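You operate a simulated robot arm through the tools that you are given. There is no shell and no other tool.

The job below is to be done with a simulated robot arm. You get a single attempt, and the scene is never put back.

Task
Clip on the safety cable; slide the bar lantern to its blue tape.
Fine: the cable's plug goes into the Safety socket before the T-handle goes to Free; pointer on the tape of the strip beside the bar; T-handle back to Locked; aim, lock knob, flaps, mains switch, dial and mains plug stay. Where these are worked on the way, their far stop is far enough and under half their travel is too little: grey t-handle.

Only the result counts: the job must be done as asked and must still hold three seconds after the hand-in. Knocking over, shifting, dropping, spilling or breaking anything else fails it.

Robot
A 6-joint arm with a two-finger parallel gripper, fixed in place. Base frame: the origin is on the floor under the middle of its stand, x ahead of it, y to its left, z up; the work surface is at about z = 0.86. Lengths are in m, angles in degrees, forces in N, time in s.
With the tool pointing down near the work surface it reaches from about 0.3 to 0.66 m from the base axis. Its first joint turns from -115.0 to 115.0 degrees. Payload 3.43 kg.
The TCP is the grasp point between the finger pads, 0.034 m short of the fingertips. In the tool frame z runs along the fingers and y along their closing line. The gripper opens to 0.128 m. The fingers are 0.024 m wide and 0.012 m thick; the gripper's body (0.048 by 0.13 m) begins 0.096 m behind the TCP.
Orientation is told as [roll, pitch, yaw] about the base's x, y, z axes, in that order, counted from this pose: with the fingers straight down and closing along the base's y, the tool's x points along the base's -x, its y along +y and its z along -z.

Tools
- The arm moves only by the tool jog_arm. Its argument "steps" is a list of rows, each an object of numbers (a shift or turn left out is 0, a gripper value left out holds the last): "jaw": the gripper command, from -1 (shut) to 1 (fully open), values between in proportion; "x", "y", "z": the shift along the base's x, y, z in m; "wx", "wy", "wz": the turn, a rotation vector about the base's x, y, z in degrees. In form: [{"jaw": .., "x": .., "y": .., "z": .., "wx": .., "wy": .., "wz": ..}, ...]. A call has 1 to 20 rows; each row shifts and turns the commanded pose from where the row before left it. A row lasts 0.2 s, in which the tool goes at most 0.05 m and 8.6 degrees; a call with a longer step from one row to the next is refused whole, and so is a gripper value outside its range. Where a pose cannot be reached the arm comes as near as it can. A force on the tool above 50 N (or 10 N above the force at the start of the call, whichever is more), or a blocked arm, ends the call early, and 0.2 s more pass. The fingers move at their own pace (about 0.153 m/s each) and stop on an object; they squeeze with about 36 N. The grip force told is the motor's: it shows also when the fingers shut on nothing. Time passes only in rows, and 0.2 s behind the last, so rows that do not move let the fingers close. The reply holds the time, the measured pose of the TCP, the force on the tool along the base axes, the opening and the grip force, in the units named above and with some noise, with the torque about the TCP (base axes, N m) and any sound that the robot's microphone picked up.
- Cameras (640 x 400 px; columns grow to the right, rows downward): "scene" is fixed at [0.2216, -0.5005, 1.6618]; the picture's right is [0.53, -0.85, 0.00], its down [-0.81, -0.51, -0.29] and it looks along [0.24, 0.15, -0.96] (base axes); focal length 214 px, centre (320, 200). "wrist" rides on the gripper at [0.076, -0.011, -0.16] in the tool frame; the picture's right is [0.15, 0.99, 0.00], its down [-0.88, 0.13, -0.46] and it looks along [-0.45, 0.07, 0.89] (tool axes); focal length 234 px, centre (320, 200). There is no depth. A picture from a camera that has moved, and an enlarged one, comes with that camera's place and axes in the base frame and with its lens.
- grab_frame(camera): a new picture of that camera. It takes no simulated time.
- slide_trunk(by): slides the trunk up (or, below 0, down) by that many m; the arm rides with it, the base frame stays. It gives what a move gives, with no picture.
- inspect(camera, box): a new picture of the part [left, top, right, bottom] of that camera's present view, enlarged. It takes no simulated time.
- hand_in(): hands the job in; it is judged then, once.

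Places have to be worked out from the pictures, the camera data and where the tool is seen. Open the gripper and draw the arm clear of the work before you hand the job in, unless the task says otherwise.

The tools are called as name(argument=value, ...) on one line, values as JSON. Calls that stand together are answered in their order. jog_arm: Moves the arm, as the interface text tells. Its arguments: {"type":"object","properties":{"steps":{"type":"array"}},"required":["steps"]} The other tools are called the same way: slide_trunk (by) moves the trunk up or down; grab_frame (camera) takes a picture; inspect (camera, box) takes an enlarged picture of a part of a camera's view; hand_in () hands the job in.

At the start:

```text
t: 0.0
tool_pos: [0.4045, -0.258, 1.2668]
ee_rot: [0.0, 0.0, 0.0]
force: [0.7, 0.3, 0.3]
wrist_torque: [0.0, -0.02, 0.0]
gripper_width: 0.1282
gripper_force: 0.0
trunk travel left (down, up): [-0.925, 0.065]
```

scene: 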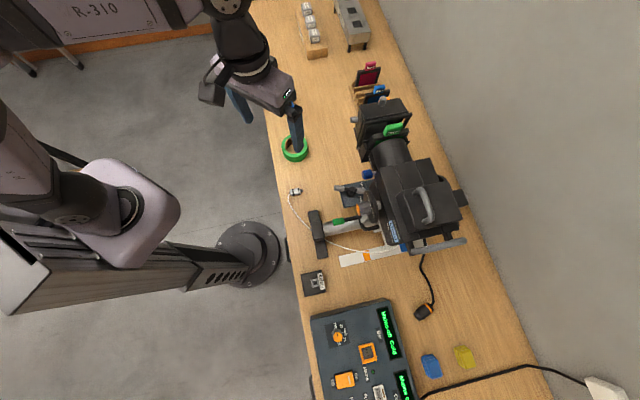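
wrist: 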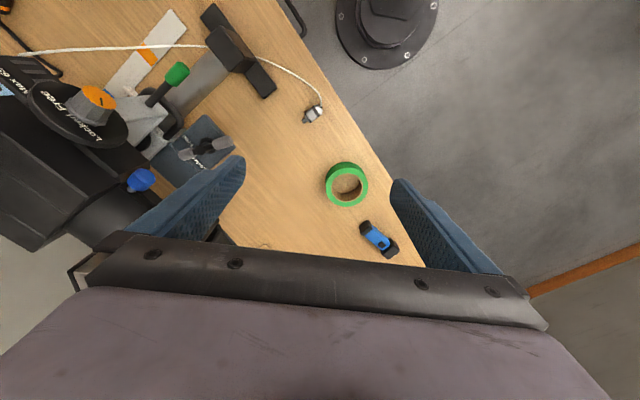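

The first pictures show the lantern on a bench, a white cable with a small plug, and a stand. I'll enlarge several parts of both views to make out the parts.

inspect(camera="scene", box=[270, 170, 430, 300])

inspect(camera="scene", box=[300, 280, 500, 400])

inspect(camera="wrist", box=[0, 0, 200, 125])

inspect(camera="wrist", box=[120, 60, 340, 200])

inspect(camera="scene", box=[330, 80, 490, 260])

```text
3.08 times, centred on (350, 235) of scene
camera zoom: at [0.2216, -0.5005, 1.6618], right [0.53, -0.85, 0.0], down [-0.81, -0.51, -0.29], along [0.24, 0.15, -0.96], focal length 660 px, centre (228, 92)
```

zoom: 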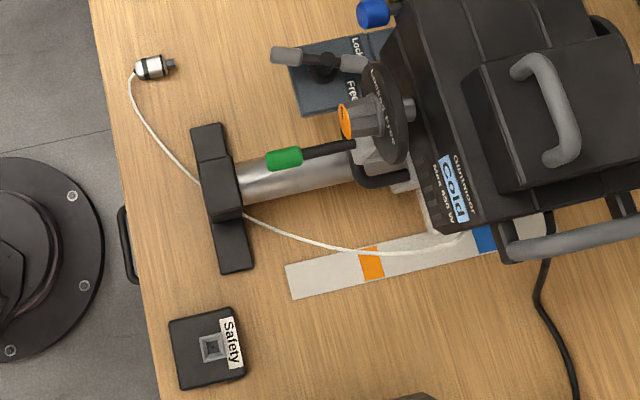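

```text
3.20 times, centred on (400, 340) of scene
camera zoom: at [0.2216, -0.5005, 1.6618], right [0.53, -0.85, 0.0], down [-0.81, -0.51, -0.29], along [0.24, 0.15, -0.96], focal length 686 px, centre (64, -248)
```

zoom: 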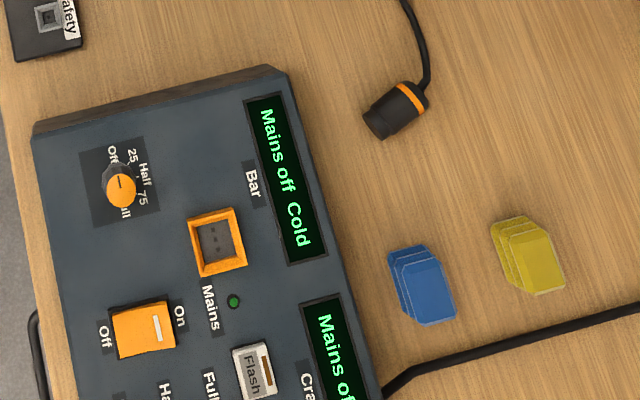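

```text
3.20 times, centred on (100, 62) of wrist
camera zoom: at [0.329, -0.269, 1.4261], right [-0.15, 0.99, 0.0], down [0.88, 0.13, 0.46], along [0.45, 0.07, -0.89], focal length 749 px, centre (1024, 640)
```

zoom: 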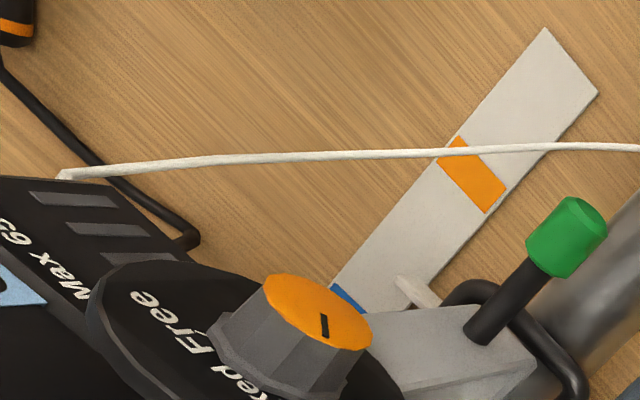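

```text
2.86 times, centred on (230, 130) of wrist
camera zoom: at [0.329, -0.269, 1.4261], right [-0.15, 0.99, 0.0], down [0.88, 0.13, 0.46], along [0.45, 0.07, -0.89], focal length 669 px, centre (577, 400)
```

zoom: 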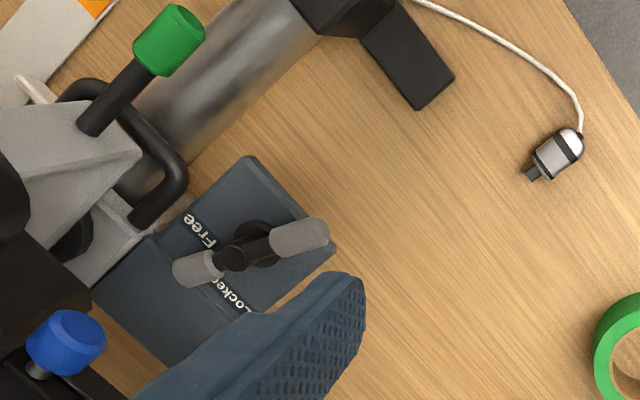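

```text
2.22 times, centred on (410, 170) of scene
camera zoom: at [0.2216, -0.5005, 1.6618], right [0.53, -0.85, 0.0], down [-0.81, -0.51, -0.29], along [0.24, 0.15, -0.96], focal length 477 px, centre (120, 267)
```

zoom: 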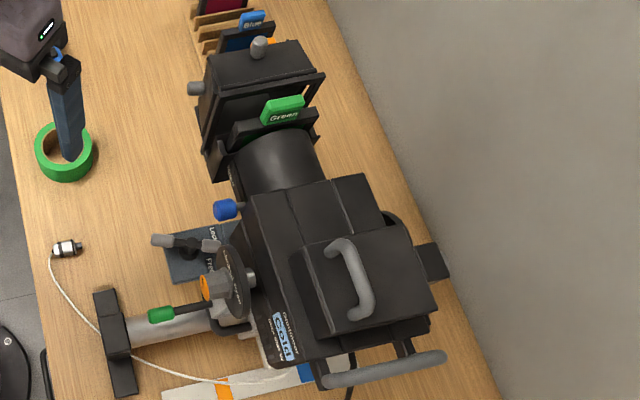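

The plug sits at about (0.397, -0.278, 0.87), the Safety socket at about (0.16, -0.52), and the T-handle hub at about (0.470, -0.465, 0.986). I'll zoom in tightly on plug, socket, T-handle and pointer before moving.

inspect(camera="wrist", box=[290, 90, 338, 120])

inspect(camera="scene", box=[295, 262, 343, 302])

inspect(camera="wrist", box=[140, 100, 250, 170])

inspect(camera="scene", box=[330, 170, 420, 230])

inspect(camera="wrist", box=[80, 50, 200, 125])

inspect(camera="scene", box=[340, 220, 460, 280])

```text
13.33 times, centred on (314, 105) of wrist
camera zoom: at [0.329, -0.269, 1.4261], right [-0.15, 0.99, 0.0], down [0.88, 0.13, 0.46], along [0.45, 0.07, -0.89], focal length 3122 px, centre (400, 1467)
```

zoom: 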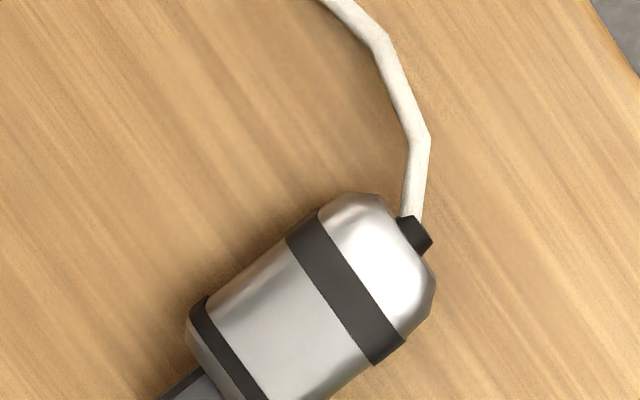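

```text
10.00 times, centred on (319, 282) of scene
camera zoom: at [0.2216, -0.5005, 1.6618], right [0.53, -0.85, 0.0], down [-0.81, -0.51, -0.29], along [0.24, 0.15, -0.96], focal length 2145 px, centre (330, -620)
```

zoom: 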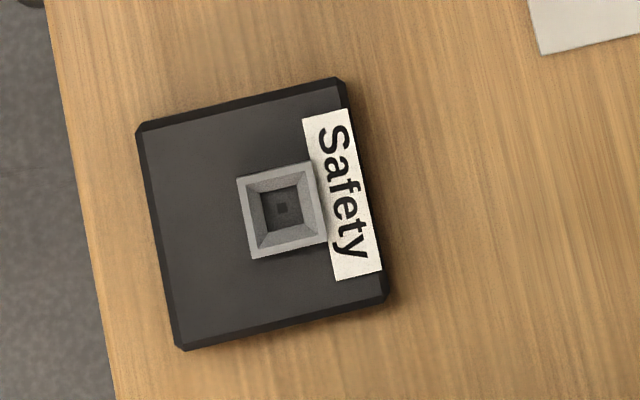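

```text
5.71 times, centred on (195, 135) of wrist
camera zoom: at [0.329, -0.269, 1.4261], right [-0.15, 0.99, 0.0], down [0.88, 0.13, 0.46], along [0.45, 0.07, -0.89], focal length 1338 px, centre (1034, 571)
```

zoom: 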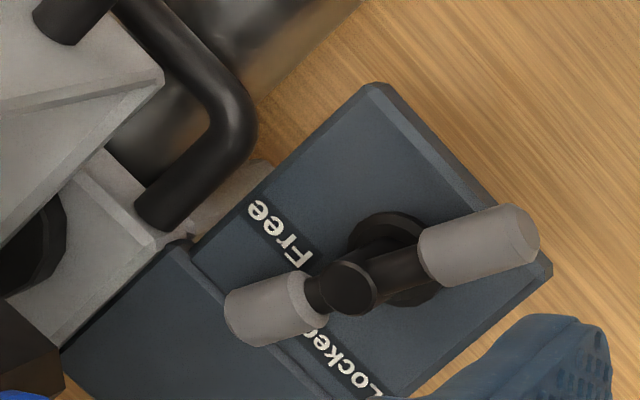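

```text
6.67 times, centred on (375, 200) of scene
camera zoom: at [0.2216, -0.5005, 1.6618], right [0.53, -0.85, 0.0], down [-0.81, -0.51, -0.29], along [0.24, 0.15, -0.96], focal length 1430 px, centre (-47, 200)
```

zoom: 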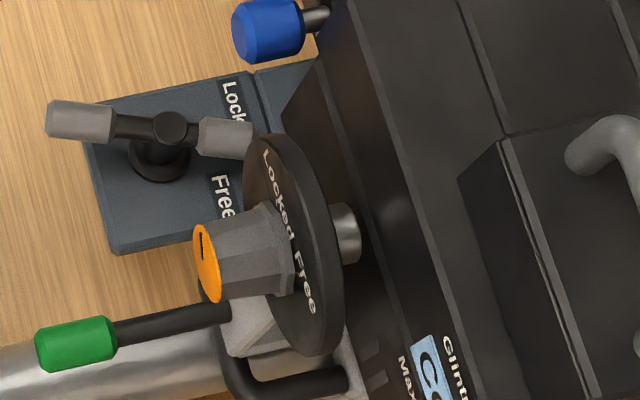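

```text
5.33 times, centred on (140, 88) of wrist
camera zoom: at [0.329, -0.269, 1.4261], right [-0.15, 0.99, 0.0], down [0.88, 0.13, 0.46], along [0.45, 0.07, -0.89], focal length 1249 px, centre (1280, 800)
```

zoom: 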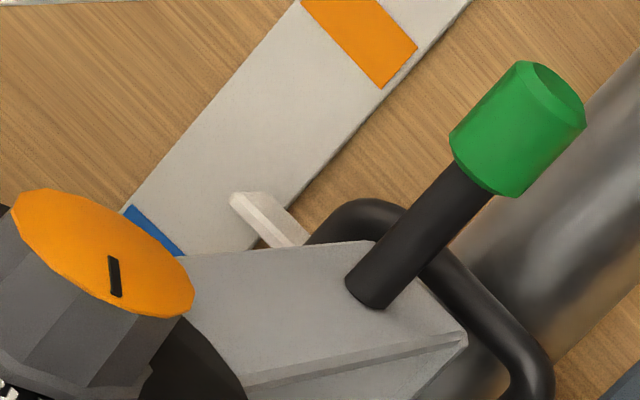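

```text
5.33 times, centred on (400, 250) of scene
camera zoom: at [0.2216, -0.5005, 1.6618], right [0.53, -0.85, 0.0], down [-0.81, -0.51, -0.29], along [0.24, 0.15, -0.96], focal length 1144 px, centre (-107, -67)
```

zoom: 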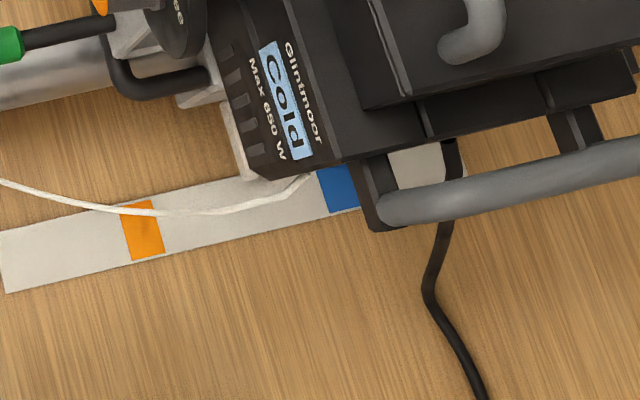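

From these views: the plug lies with its tip pointing outward, the socket faces up with a square funnel, the T-handle sits on a raised plate, and the carriage has a black bow handle with a green lever above it. I'll turn the tool to face the bench squarely (yaw -45°) and move it over the bar's near end for a better look.

jog_arm(steps=[{"jaw": 1, "x": -0.02, "y": -0.012, "z": 0, "wz": -7.5}, {"x": -0.02, "y": -0.012, "wz": -7.5}, {"x": -0.02, "y": -0.012, "wz": -7.5}, {"x": -0.02, "y": -0.012, "wz": -7.5}, {"x": -0.02, "y": -0.012, "wz": -7.5}, {"x": -0.02, "y": -0.012, "wz": -7.5}])

grab_frame(camera="wrist")

grab_frame(camera="scene")

```text
t: 1.4
tool_pos: [0.2846, -0.3297, 1.2683]
ee_rot: [0.0, 0.0, -45.2]
force: [-0.5, -0.4, -0.1]
wrist_torque: [-0.01, -0.02, 0.0]
gripper_width: 0.1281
gripper_force: 0.1
trunk travel left (down, up): [-0.925, 0.065]
```

```text
taken
camera wrist: at [0.2218, -0.2838, 1.4272], right [0.6, 0.8, 0.0], down [0.71, -0.53, 0.46], along [0.37, -0.27, -0.89], focal length 234 px, centre (320, 200)
```

wrist: 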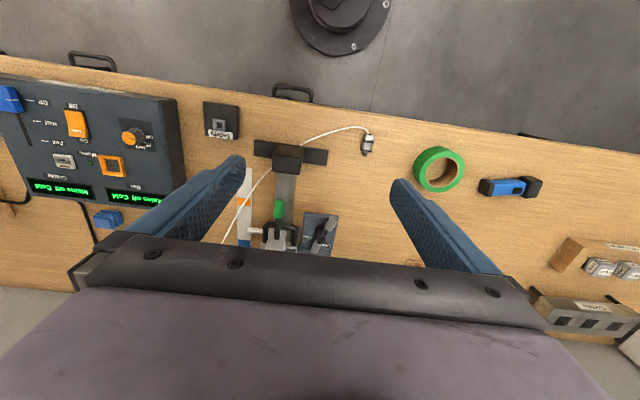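

```text
taken
```

scene: 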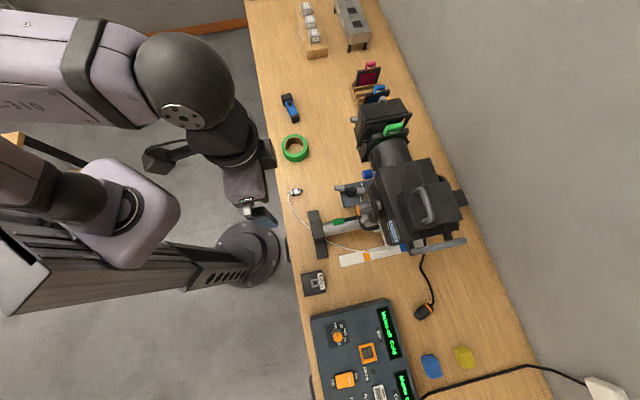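

The view is upside down and the gripper hides the lantern side. I'll back off toward the base and tilt the tool 30° outward so the wrist camera looks along the bar.

jog_arm(steps=[{"x": -0.025, "y": 0.008, "z": -0.01, "wx": -5.3, "wy": -5.3}, {"x": -0.025, "y": 0.008, "z": -0.01, "wx": -5.3, "wy": -5.3}, {"x": -0.025, "y": 0.008, "z": -0.01, "wx": -5.3, "wy": -5.3}, {"x": -0.025, "y": 0.008, "z": -0.01, "wx": -5.3, "wy": -5.3}])

grab_frame(camera="wrist")

```text
t: 2.4
tool_pos: [0.1894, -0.3175, 1.22]
ee_rot: [0.0, -30.0, -45.1]
force: [0.6, -0.2, 0.4]
wrist_torque: [0.05, 0.05, 0.0]
gripper_width: 0.128
gripper_force: 0.1
out of reach, approached as far as the arm can: row 4
trunk travel left (down, up): [-0.925, 0.065]
```

```text
taken
camera wrist: at [0.0775, -0.2218, 1.3207], right [0.61, 0.79, -0.07], down [0.47, -0.29, 0.83], along [0.64, -0.54, -0.55], focal length 234 px, centre (320, 200)
```

wrist: 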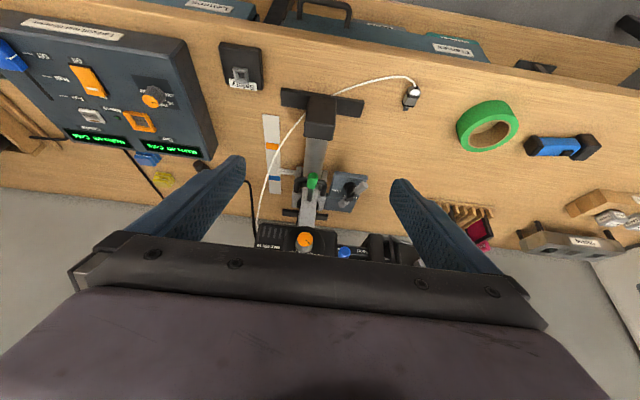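

This gives a usable look down the bar. I'll enlarge it.

inspect(camera="wrist", box=[250, 150, 390, 245])

inspect(camera="wrist", box=[240, 70, 440, 195])

inspect(camera="wrist", box=[215, 30, 275, 100])

inspect(camera="wrist", box=[395, 70, 435, 120])

```text
4.21 times, centred on (320, 198) of wrist
camera zoom: at [0.0775, -0.2218, 1.3207], right [0.61, 0.79, -0.07], down [0.47, -0.29, 0.83], along [0.64, -0.54, -0.55], focal length 986 px, centre (320, 210)
```

zoom: 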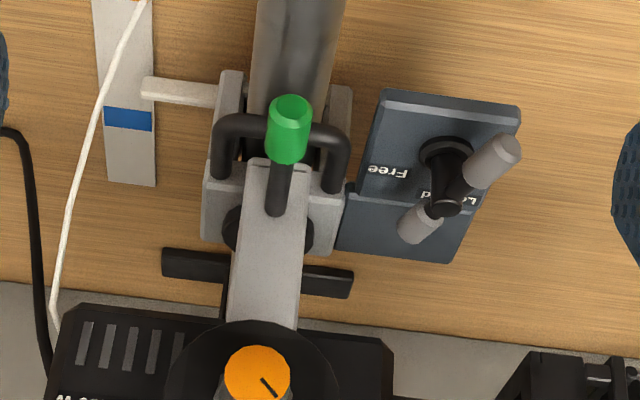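

```text
3.20 times, centred on (340, 132) of wrist
camera zoom: at [0.0775, -0.2218, 1.3207], right [0.61, 0.79, -0.07], down [0.47, -0.29, 0.83], along [0.64, -0.54, -0.55], focal length 749 px, centre (256, 416)
```

zoom: 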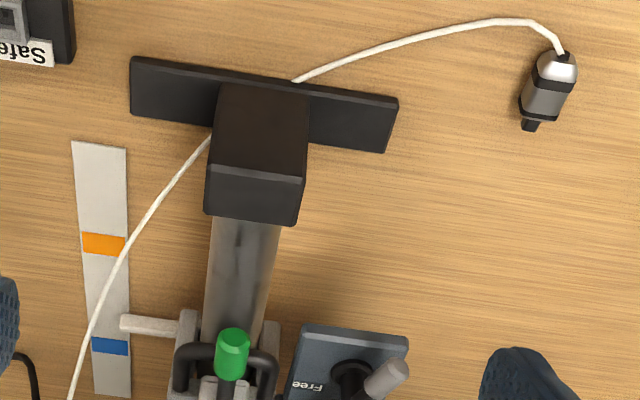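

```text
5.71 times, centred on (245, 65) of wrist
camera zoom: at [0.0775, -0.2218, 1.3207], right [0.61, 0.79, -0.07], down [0.47, -0.29, 0.83], along [0.64, -0.54, -0.55], focal length 1338 px, centre (749, 971)
```

zoom: 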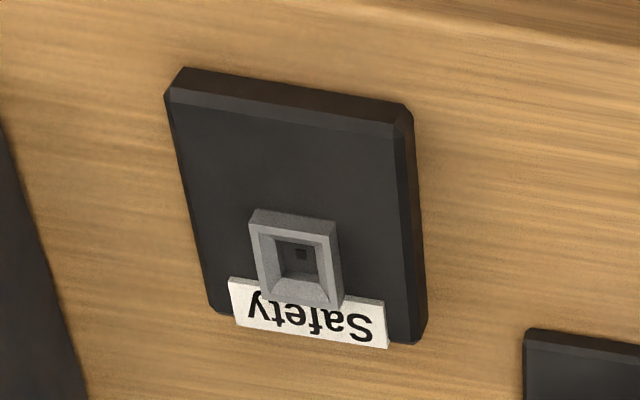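

```text
8.00 times, centred on (415, 95) of wrist
camera zoom: at [0.0775, -0.2218, 1.3207], right [0.61, 0.79, -0.07], down [0.47, -0.29, 0.83], along [0.64, -0.54, -0.55], focal length 1873 px, centre (-440, 1040)
```

zoom: 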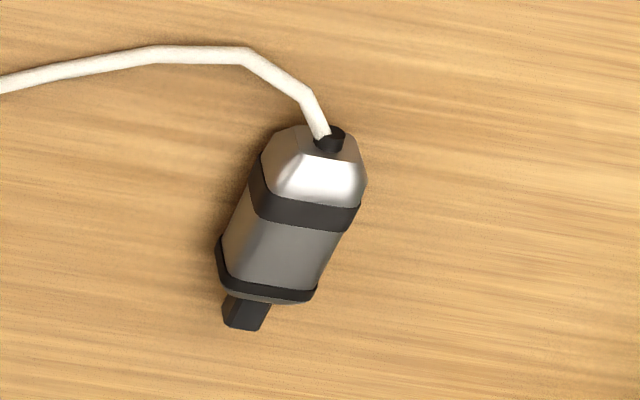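

The geometry is clear now: U-shaped bow handle on the carriage under a green lever, pointer a little short of the blue tape, and T-handle beside it. I'll go above the plug with the tool upright for a precise look.

jog_arm(steps=[{"x": 0.03, "y": 0.011, "z": -0.02, "wx": 5.3, "wy": 5.3}, {"x": 0.03, "y": 0.011, "z": -0.02, "wx": 5.3, "wy": 5.3}, {"x": 0.03, "y": 0.011, "z": -0.02, "wx": 5.3, "wy": 5.3}, {"x": 0.03, "y": 0.011, "z": -0.03, "wx": 5.3, "wy": 5.3}, {"x": 0.03, "y": 0.011, "z": -0.03}, {"x": 0.031, "y": 0.011, "z": -0.04}])

grab_frame(camera="wrist")

grab_frame(camera="scene")

```text
refused: row 6 steps farther than a row can; nothing moved
```

```text
taken
camera wrist: at [0.0775, -0.2218, 1.3207], right [0.61, 0.79, -0.07], down [0.47, -0.29, 0.83], along [0.64, -0.54, -0.55], focal length 234 px, centre (320, 200)
```

wrist: 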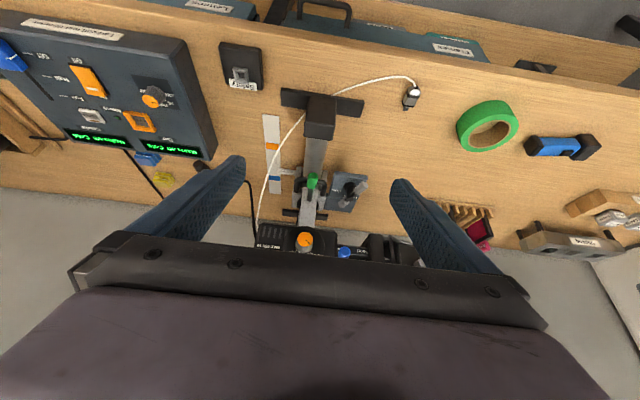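

```text
taken
```

scene: 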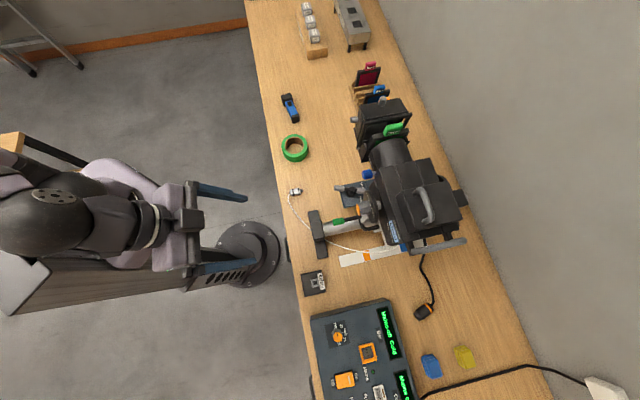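

The last row was too long, so nothing moved. I'll repeat the move with shorter rows.

jog_arm(steps=[{"x": 0.025, "y": 0.009, "z": -0.02, "wx": 5.3, "wy": 5.3}, {"x": 0.025, "y": 0.009, "z": -0.02, "wx": 5.3, "wy": 5.3}, {"x": 0.025, "y": 0.009, "z": -0.02, "wx": 5.3, "wy": 5.3}, {"x": 0.025, "y": 0.009, "z": -0.025, "wx": 5.3, "wy": 5.3}, {"x": 0.027, "y": 0.01, "z": -0.025}, {"x": 0.027, "y": 0.01, "z": -0.025}, {"x": 0.027, "y": 0.01, "z": -0.025}])

grab_frame(camera="wrist")

grab_frame(camera="scene")

```text
t: 4.0
tool_pos: [0.3695, -0.2496, 1.0596]
ee_rot: [-0.1, 0.0, -44.9]
force: [0.6, -0.3, 0.2]
wrist_torque: [0.02, 0.01, -0.01]
gripper_width: 0.1278
gripper_force: 0.1
trunk travel left (down, up): [-0.925, 0.065]
```

```text
taken
camera wrist: at [0.3086, -0.2048, 1.2189], right [0.6, 0.8, 0.0], down [0.72, -0.53, 0.45], along [0.36, -0.27, -0.89], focal length 234 px, centre (320, 200)
```

wrist: 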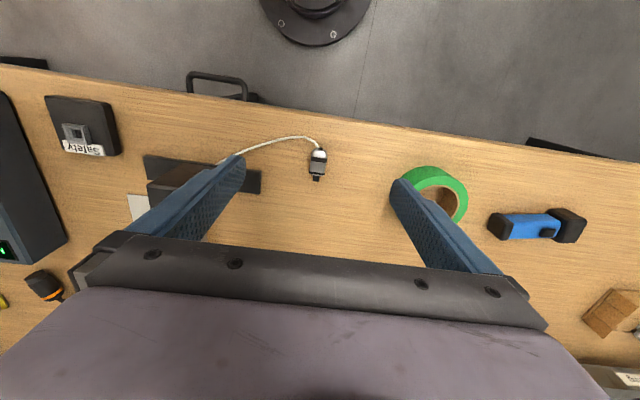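

```text
taken
```

scene: 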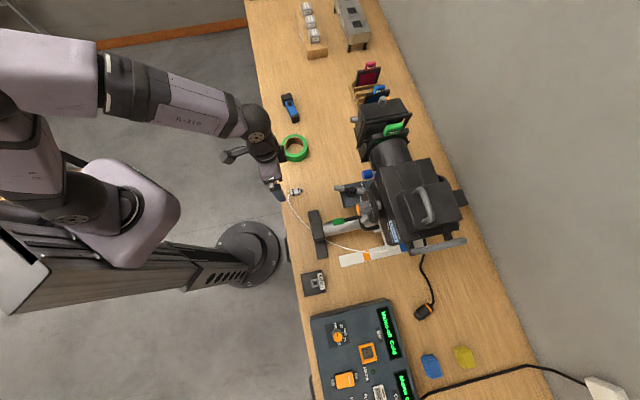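

The plug is well in view. I'll enlarge it, and the socket too from here.

inspect(camera="wrist", box=[290, 130, 346, 190])

inspect(camera="scene", box=[280, 180, 312, 200])

inspect(camera="wrist", box=[40, 90, 130, 165])

```text
6.67 times, centred on (318, 160) of wrist
camera zoom: at [0.3086, -0.2048, 1.2189], right [0.6, 0.8, 0.0], down [0.72, -0.53, 0.45], along [0.36, -0.27, -0.89], focal length 1561 px, centre (333, 467)
```

zoom: 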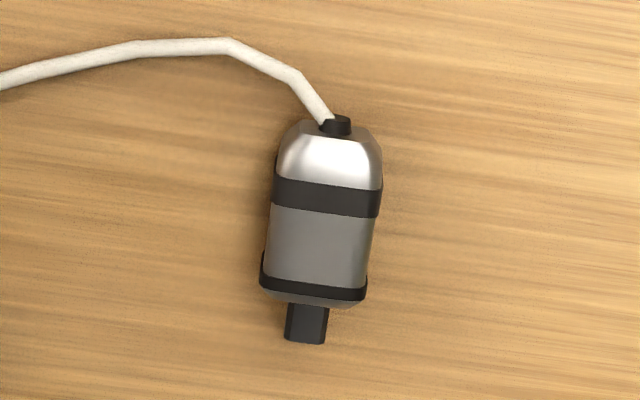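

```text
16.00 times, centred on (296, 190) of scene
camera zoom: at [0.2216, -0.5005, 1.6618], right [0.53, -0.85, 0.0], down [-0.81, -0.51, -0.29], along [0.24, 0.15, -0.96], focal length 3432 px, centre (704, 360)
```

zoom: 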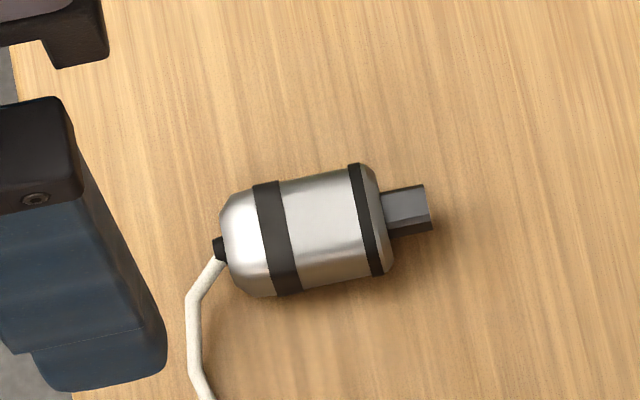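

```text
5.33 times, centred on (85, 128) of wrist
camera zoom: at [0.3086, -0.2048, 1.2189], right [0.6, 0.8, 0.0], down [0.72, -0.53, 0.45], along [0.36, -0.27, -0.89], focal length 1249 px, centre (1573, 587)
```

zoom: 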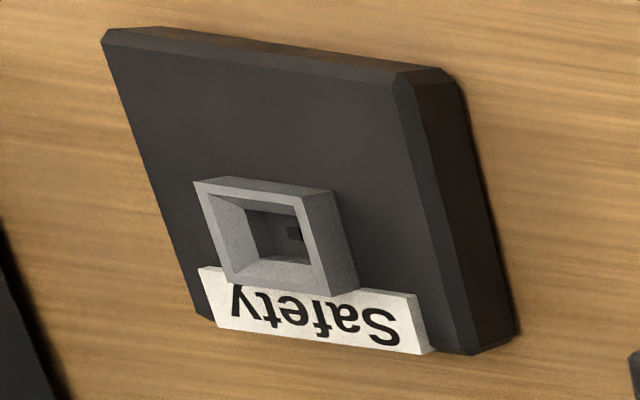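

The plug axis lies along azimuth about -45.5°, its body centre at about (0.3985, -0.274, 0.873), body about 24 mm wide, pin about 10 mm square. I'll tilt the tool 45° outward and come to a stand-off short of it, with the jaw at about 60 mm. Gripped this way, a half turn about the tool axis will later bring the pin straight down.

jog_arm(steps=[{"jaw": -0.06, "x": -0.0044, "y": 0.0052, "z": -0.015, "wx": -5.3, "wy": -5.3}, {"x": -0.0044, "y": 0.0052, "z": -0.015, "wx": -5.3, "wy": -5.3}, {"x": -0.0044, "y": 0.0052, "z": -0.015, "wx": -5.3, "wy": -5.3}, {"x": -0.0044, "y": 0.0052, "z": -0.015, "wx": -5.3, "wy": -5.3}, {"x": -0.0044, "y": 0.0052, "z": -0.015, "wx": -5.3, "wy": -5.3}, {"x": -0.0044, "y": 0.0052, "z": -0.015, "wx": -5.3, "wy": -5.3}])

grab_frame(camera="wrist")

grab_frame(camera="scene")

```text
t: 5.4
tool_pos: [0.3676, -0.2425, 0.9651]
ee_rot: [-0.2, -44.9, -45.0]
force: [-0.9, -0.1, -0.7]
wrist_torque: [-0.01, 0.04, -0.05]
gripper_width: 0.0602
gripper_force: 0.0
out of reach, approached as far as the arm can: row 3, 4, 5, 6
trunk travel left (down, up): [-0.925, 0.065]
```

```text
taken
camera wrist: at [0.2413, -0.1325, 1.025], right [0.63, 0.77, -0.11], down [0.31, -0.12, 0.94], along [0.72, -0.62, -0.31], focal length 234 px, centre (320, 200)
```

wrist: 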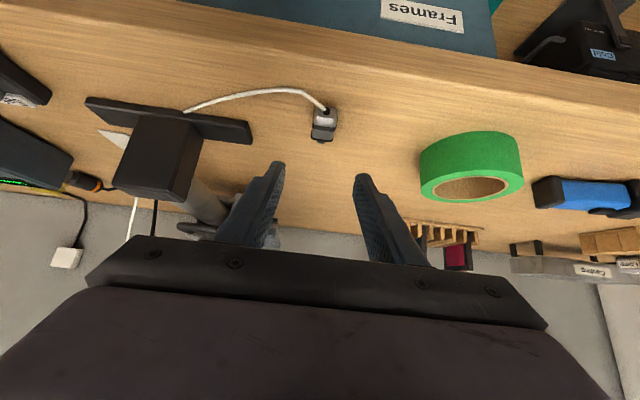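

```text
taken
```

scene: 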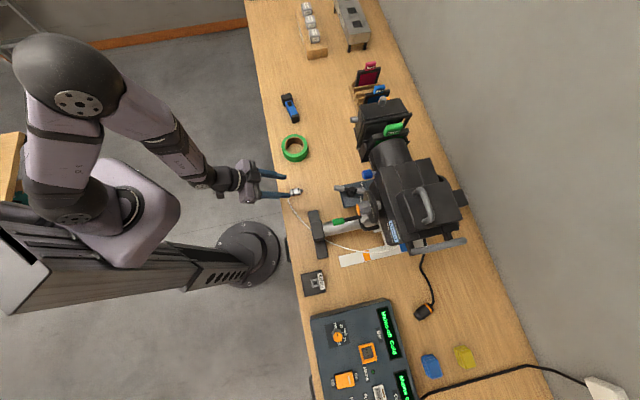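

The arm stopped a little short of the inward stand-off (at its inner reach limit), but the fingers straddle the plug's line. I'll enlarge to check the plug's sideways alignment before descending.

inspect(camera="wrist", box=[260, 80, 388, 180])

```text
4.00 times, centred on (324, 130) of wrist
camera zoom: at [0.2413, -0.1325, 1.025], right [0.63, 0.77, -0.11], down [0.31, -0.12, 0.94], along [0.72, -0.62, -0.31], focal length 937 px, centre (304, 480)
```

zoom: 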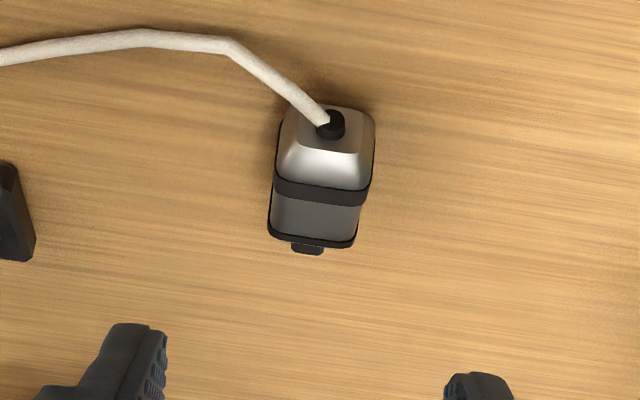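

Alignment sideways is good (plug within about 1 mm of the tool's centre plane). I'll make a small test move first, to see whether the commanded pose was carried past the reach limit.

jog_arm(steps=[{"x": 0.007, "y": -0.007, "z": -0.02}])

```text
t: 5.8
tool_pos: [0.376, -0.2497, 0.9446]
ee_rot: [0.0, -45.0, -45.1]
force: [-0.4, 0.1, 0.1]
wrist_torque: [0.0, 0.01, 0.0]
gripper_width: 0.0605
gripper_force: 0.1
trunk travel left (down, up): [-0.925, 0.065]
```

The move started from the actual pose, as hoped. Now I descend to just above the table around the plug.

jog_arm(steps=[{"x": 0.0026, "y": -0.0032, "z": -0.0155}, {"x": 0.0026, "y": -0.0032, "z": -0.0155}, {"x": 0.0026, "y": -0.0032, "z": -0.0155}])

inspect(camera="wrist", box=[220, 60, 420, 240])

inspect(camera="scene", box=[260, 170, 324, 210])

```text
t: 6.6
tool_pos: [0.3829, -0.2597, 0.8993]
ee_rot: [-0.1, -45.0, -45.0]
force: [-0.7, 0.0, -0.4]
wrist_torque: [-0.02, -0.01, -0.02]
gripper_width: 0.0603
gripper_force: 0.0
trunk travel left (down, up): [-0.925, 0.065]
```

```text
2.22 times, centred on (320, 150) of wrist
camera zoom: at [0.2567, -0.1502, 0.9583], right [0.63, 0.77, -0.1], down [0.3, -0.12, 0.94], along [0.72, -0.62, -0.31], focal length 520 px, centre (320, 311)
```

zoom: 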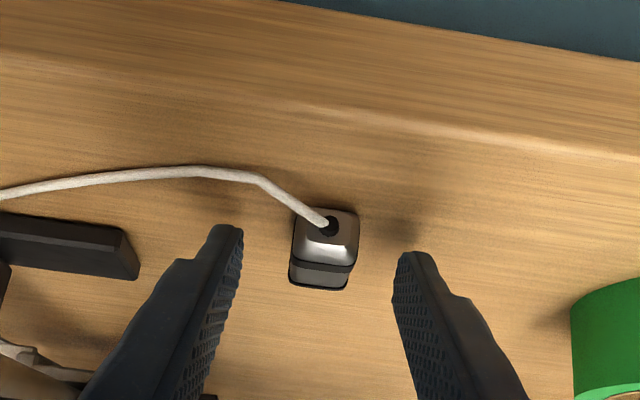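

```text
10.00 times, centred on (292, 190) of scene
camera zoom: at [0.2216, -0.5005, 1.6618], right [0.53, -0.85, 0.0], down [-0.81, -0.51, -0.29], along [0.24, 0.15, -0.96], focal length 2145 px, centre (600, 300)
```

zoom: 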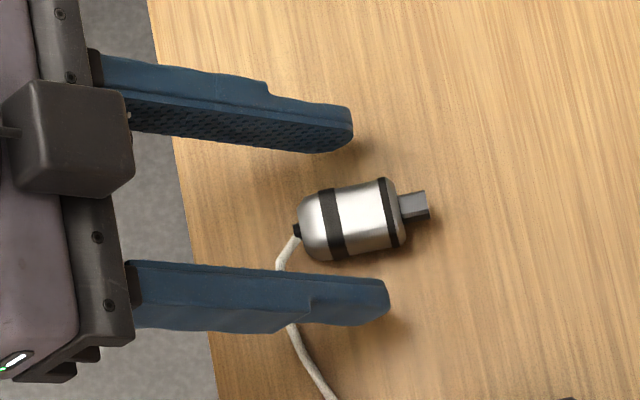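

The fingers straddle the plug nicely. I lower the last 4 mm and close on the body.

jog_arm(steps=[{"z": -0.004}, {"jaw": -1}, {}, {}])

inspect(camera="wrist", box=[220, 60, 420, 240])

inspect(camera="scene", box=[260, 170, 324, 210])

```text
t: 7.6
tool_pos: [0.3821, -0.2597, 0.895]
ee_rot: [0.0, -45.1, -45.0]
force: [0.2, 0.4, 0.1]
wrist_torque: [0.06, 0.01, 0.05]
gripper_width: 0.0269
gripper_force: 36.6
trunk travel left (down, up): [-0.925, 0.065]
```

```text
2.22 times, centred on (320, 150) of wrist
camera zoom: at [0.2559, -0.1496, 0.9545], right [0.63, 0.77, -0.1], down [0.31, -0.12, 0.94], along [0.72, -0.62, -0.31], focal length 520 px, centre (320, 311)
```

zoom: 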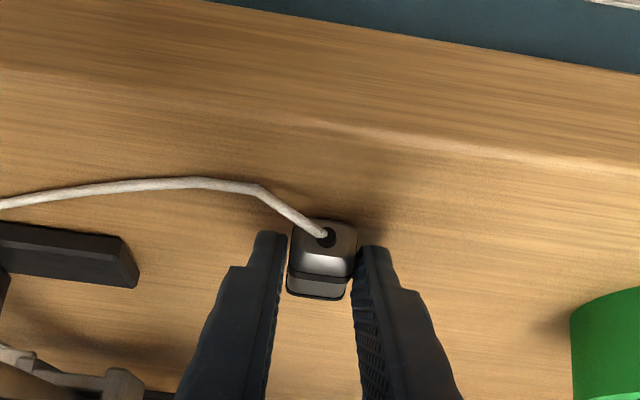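

```text
10.00 times, centred on (292, 190) of scene
camera zoom: at [0.2216, -0.5005, 1.6618], right [0.53, -0.85, 0.0], down [-0.81, -0.51, -0.29], along [0.24, 0.15, -0.96], focal length 2145 px, centre (600, 300)
```

zoom: 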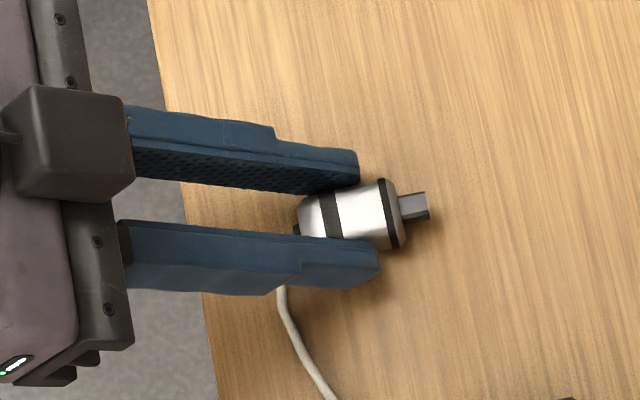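

Gripped at 26.9 mm with 36.6 N. I lift straight up and check that the plug comes along.

jog_arm(steps=[{"z": 0.02}, {"z": 0.03}, {"x": 0.005, "y": -0.005, "z": 0.04}, {"x": 0.005, "y": -0.005, "z": 0.04}])

grab_frame(camera="wrist")

inspect(camera="scene", box=[240, 140, 400, 260])

```text
t: 8.6
tool_pos: [0.3928, -0.2679, 1.0252]
ee_rot: [0.0, -44.8, -45.0]
force: [0.3, 0.2, -1.4]
wrist_torque: [-0.05, 0.03, -0.04]
gripper_width: 0.0267
gripper_force: 35.7
trunk travel left (down, up): [-0.925, 0.065]
```

```text
taken
camera wrist: at [0.2656, -0.158, 1.0849], right [0.63, 0.77, -0.1], down [0.31, -0.12, 0.94], along [0.72, -0.62, -0.31], focal length 234 px, centre (320, 200)
```

wrist: 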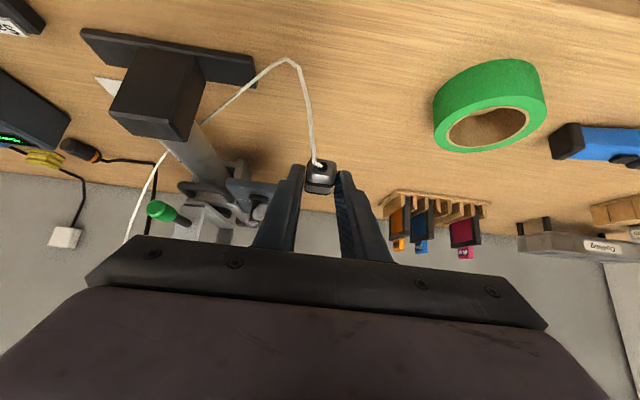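

```text
3.33 times, centred on (320, 200) of scene
camera zoom: at [0.2216, -0.5005, 1.6618], right [0.53, -0.85, 0.0], down [-0.81, -0.51, -0.29], along [0.24, 0.15, -0.96], focal length 715 px, centre (320, 200)
```

zoom: 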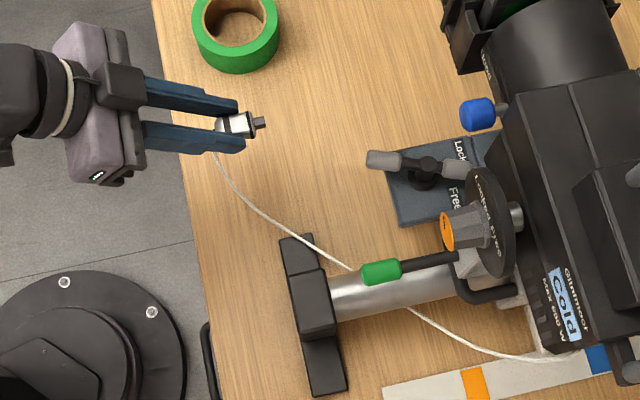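

The plug came up cleanly with its pin pointing outward. Now I turn the tool about its own axis (half turn in all) so the pin points down, first part.

jog_arm(steps=[{"wx": 4.0, "wy": -4.0, "wz": -5.66}, {"wx": 4.0, "wy": -4.0, "wz": -5.66}, {"wx": 4.0, "wy": -4.0, "wz": -5.66}, {"wx": 4.0, "wy": -4.0, "wz": -5.66}, {"wx": 4.0, "wy": -4.0, "wz": -5.66}, {"wx": 4.0, "wy": -4.0, "wz": -5.66}])

```text
t: 10.0
tool_pos: [0.3936, -0.2692, 1.026]
ee_rot: [36.7, -28.1, -102.7]
force: [-0.2, 0.5, 0.4]
wrist_torque: [0.01, 0.0, 0.01]
gripper_width: 0.0269
gripper_force: 35.8
trunk travel left (down, up): [-0.925, 0.065]
```

That went well. I continue the turn.

jog_arm(steps=[{"wx": 4.0, "wy": -4.0, "wz": -5.66}, {"wx": 4.0, "wy": -4.0, "wz": -5.66}, {"wx": 4.0, "wy": -4.0, "wz": -5.66}, {"wx": 4.0, "wy": -4.0, "wz": -5.66}, {"wx": 4.0, "wy": -4.0, "wz": -5.66}, {"wx": 4.0, "wy": -4.0, "wz": -5.66}, {"wx": 4.0, "wy": -4.0, "wz": -5.66}, {"wx": 4.0, "wy": -4.0, "wz": -5.66}])

inspect(camera="scene", box=[240, 140, 400, 260])

```text
t: 11.8
tool_pos: [0.3921, -0.2699, 1.0243]
ee_rot: [42.8, 15.5, -151.1]
force: [-0.9, -0.5, -0.4]
wrist_torque: [0.01, 0.0, -0.01]
gripper_width: 0.0267
gripper_force: 36.4
trunk travel left (down, up): [-0.925, 0.065]
```

```text
3.33 times, centred on (320, 200) of scene
camera zoom: at [0.2216, -0.5005, 1.6618], right [0.53, -0.85, 0.0], down [-0.81, -0.51, -0.29], along [0.24, 0.15, -0.96], focal length 715 px, centre (320, 200)
```

zoom: 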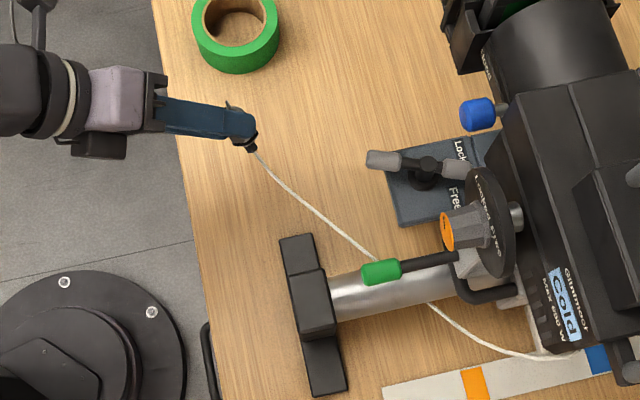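

The pin is turning as planned. I finish the remaining 68°.

jog_arm(steps=[{"wx": 4.25, "wy": -4.25, "wz": -6.01}, {"wx": 4.25, "wy": -4.25, "wz": -6.01}, {"wx": 4.25, "wy": -4.25, "wz": -6.01}, {"wx": 4.25, "wy": -4.25, "wz": -6.01}, {"wx": 4.25, "wy": -4.25, "wz": -6.01}, {"wx": 4.25, "wy": -4.25, "wz": -6.01}, {"wx": 4.25, "wy": -4.25, "wz": -6.01}, {"wx": 4.25, "wy": -4.25, "wz": -6.01}])

grab_frame(camera="wrist")

inspect(camera="scene", box=[240, 140, 400, 260])

```text
t: 13.6
tool_pos: [0.4016, -0.2657, 1.0359]
ee_rot: [1.2, 44.7, 135.4]
force: [-0.3, -0.8, 0.8]
wrist_torque: [-0.01, -0.02, 0.01]
gripper_width: 0.0271
gripper_force: 36.1
out of reach, approached as far as the arm can: row 8
trunk travel left (down, up): [-0.925, 0.065]
```

```text
taken
camera wrist: at [0.3701, -0.2146, 1.2022], right [-0.63, -0.77, 0.12], down [-0.76, 0.58, -0.29], along [0.16, -0.27, -0.95], focal length 234 px, centre (320, 200)
```

wrist: 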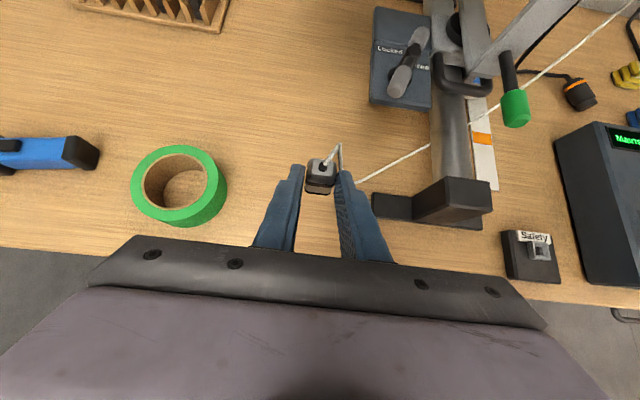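

```text
3.33 times, centred on (320, 200) of scene
camera zoom: at [0.2216, -0.5005, 1.6618], right [0.53, -0.85, 0.0], down [-0.81, -0.51, -0.29], along [0.24, 0.15, -0.96], focal length 715 px, centre (320, 200)
```

zoom: 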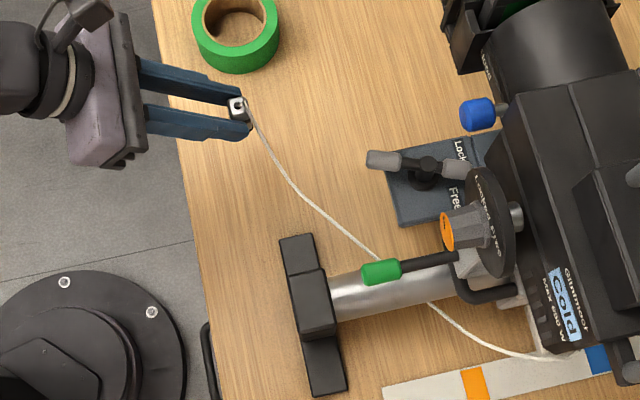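

The pin now points straight down and the camera sees from above. This view also shows the T-handle plate well; I'll enlarge both the T-handle area and the plug in the jaws.

inspect(camera="wrist", box=[350, 0, 510, 130])

inspect(camera="wrist", box=[280, 130, 370, 215])

inspect(camera="wrist", box=[490, 215, 570, 285])

```text
3.08 times, centred on (430, 65) of wrist
camera zoom: at [0.3701, -0.2146, 1.2022], right [-0.63, -0.77, 0.12], down [-0.76, 0.58, -0.29], along [0.16, -0.27, -0.95], focal length 720 px, centre (-18, 615)
```

zoom: 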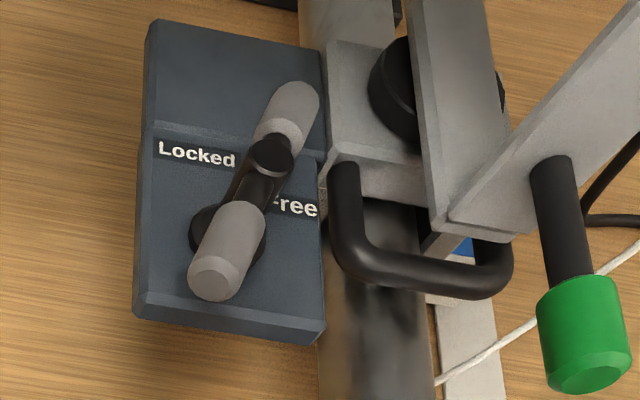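

```text
4.71 times, centred on (325, 172) of wrist
camera zoom: at [0.3701, -0.2146, 1.2022], right [-0.63, -0.77, 0.12], down [-0.76, 0.58, -0.29], along [0.16, -0.27, -0.95], focal length 1102 px, centre (296, 329)
```

zoom: 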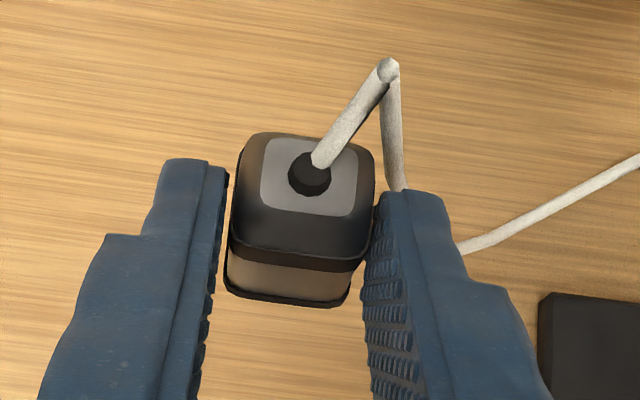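

```text
5.71 times, centred on (530, 250) of wrist
camera zoom: at [0.3701, -0.2146, 1.2022], right [-0.63, -0.77, 0.12], down [-0.76, 0.58, -0.29], along [0.16, -0.27, -0.95], focal length 1338 px, centre (-880, -86)
```

zoom: 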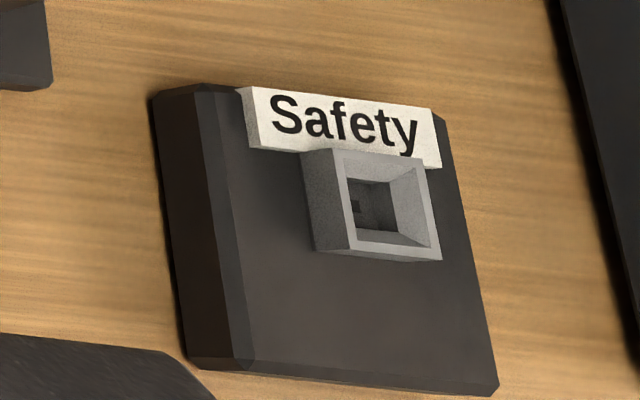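

The socket rim centre triangulates to about (0.160, -0.521, 0.887) from three views, aligned with azimuth -45°. The plug centre sits about 0.022 out and 0.022 below the TCP, pin tip about 0.052 below. I carry it along the bench edge, inside of the bar stand, halfway first to see how the cable behaves.

jog_arm(steps=[{"x": -0.0257, "y": -0.024, "z": 0.0}, {"x": -0.0257, "y": -0.024, "z": 0.0}, {"x": -0.0257, "y": -0.024, "z": 0.0}, {"x": -0.0257, "y": -0.024, "z": 0.0}, {"x": -0.0257, "y": -0.024, "z": 0.0}])

grab_frame(camera="scene")

grab_frame(camera="wrist")

```text
t: 14.8
tool_pos: [0.3646, -0.3227, 1.0817]
ee_rot: [3.4, 44.6, 135.9]
force: [0.0, -0.8, -0.4]
wrist_torque: [-0.01, 0.0, 0.03]
gripper_width: 0.0271
gripper_force: 35.7
out of reach, approached as far as the arm can: row 1, 2, 3, 4, 5
trunk travel left (down, up): [-0.925, 0.065]
```

```text
taken
```

scene: 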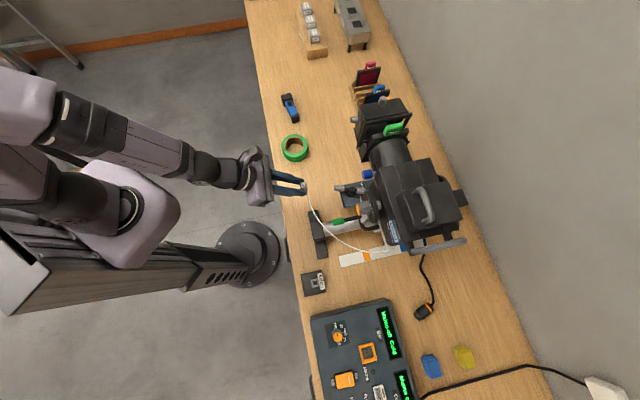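

```text
taken
camera wrist: at [0.3376, -0.2695, 1.2479], right [-0.64, -0.75, 0.14], down [-0.76, 0.59, -0.29], along [0.13, -0.29, -0.95], focal length 234 px, centre (320, 200)
```

wrist: 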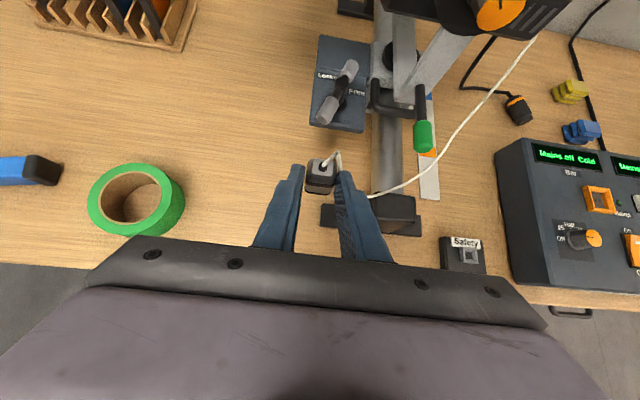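

The arm ran into a joint limit (roll drifting, not reaching). Turning the other way round should leave room, so I unwind the tool turn, holding the position high and clear.

jog_arm(steps=[{"wx": -4.1, "wy": 4.1, "wz": 5.8}, {"wx": -4.1, "wy": 4.1, "wz": 5.8}, {"wx": -4.1, "wy": 4.1, "wz": 5.8}, {"wx": -4.1, "wy": 4.1, "wz": 5.8}, {"wx": -4.1, "wy": 4.1, "wz": 5.8}, {"wx": -4.1, "wy": 4.1, "wz": 5.8}, {"wx": -4.1, "wy": 4.1, "wz": 5.8}, {"wx": -4.1, "wy": 4.1, "wz": 5.8}, {"wx": -4.1, "wy": 4.1, "wz": 5.8}, {"wx": -4.1, "wy": 4.1, "wz": 5.8}])

```text
t: 17.0
tool_pos: [0.3662, -0.3242, 1.0816]
ee_rot: [44.7, 5.6, -140.6]
force: [0.0, 0.2, -0.4]
wrist_torque: [0.03, -0.03, 0.06]
gripper_width: 0.0269
gripper_force: 36.3
trunk travel left (down, up): [-0.925, 0.065]
```

Unwinding works freely. I continue the unwinding while carrying the plug along toward the socket side, staying inside the bar stand and high.

jog_arm(steps=[{"x": -0.0146, "y": -0.0097, "wx": -4.1, "wy": 4.1, "wz": 5.8}, {"x": -0.0146, "y": -0.0097, "wx": -4.1, "wy": 4.1, "wz": 5.8}, {"x": -0.0146, "y": -0.0097, "wx": -4.1, "wy": 4.1, "wz": 5.8}, {"x": -0.0146, "y": -0.0097, "wx": -4.1, "wy": 4.1, "wz": 5.8}, {"x": -0.0146, "y": -0.0097, "wx": -4.1, "wy": 4.1, "wz": 5.8}, {"x": -0.0146, "y": -0.0097, "wx": -4.1, "wy": 4.1, "wz": 5.8}, {"x": -0.0146, "y": -0.0097, "wx": -4.1, "wy": 4.1, "wz": 5.8}, {"x": -0.0146, "y": -0.0097, "wx": -4.1, "wy": 4.1, "wz": 5.8}, {"x": -0.0146, "y": -0.0097, "wx": -4.1, "wy": 4.1, "wz": 5.8}, {"x": -0.0146, "y": -0.0097, "wx": -4.1, "wy": 4.1, "wz": 5.8}])

grab_frame(camera="scene")

```text
t: 19.2
tool_pos: [0.2203, -0.421, 1.0823]
ee_rot: [15.3, -42.7, -66.9]
force: [0.0, 0.3, -0.4]
wrist_torque: [0.02, -0.03, 0.01]
gripper_width: 0.027
gripper_force: 36.2
trunk travel left (down, up): [-0.925, 0.065]
```

```text
taken
```

scene: 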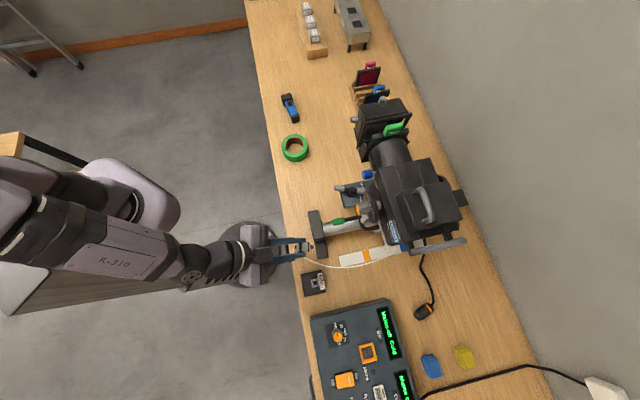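

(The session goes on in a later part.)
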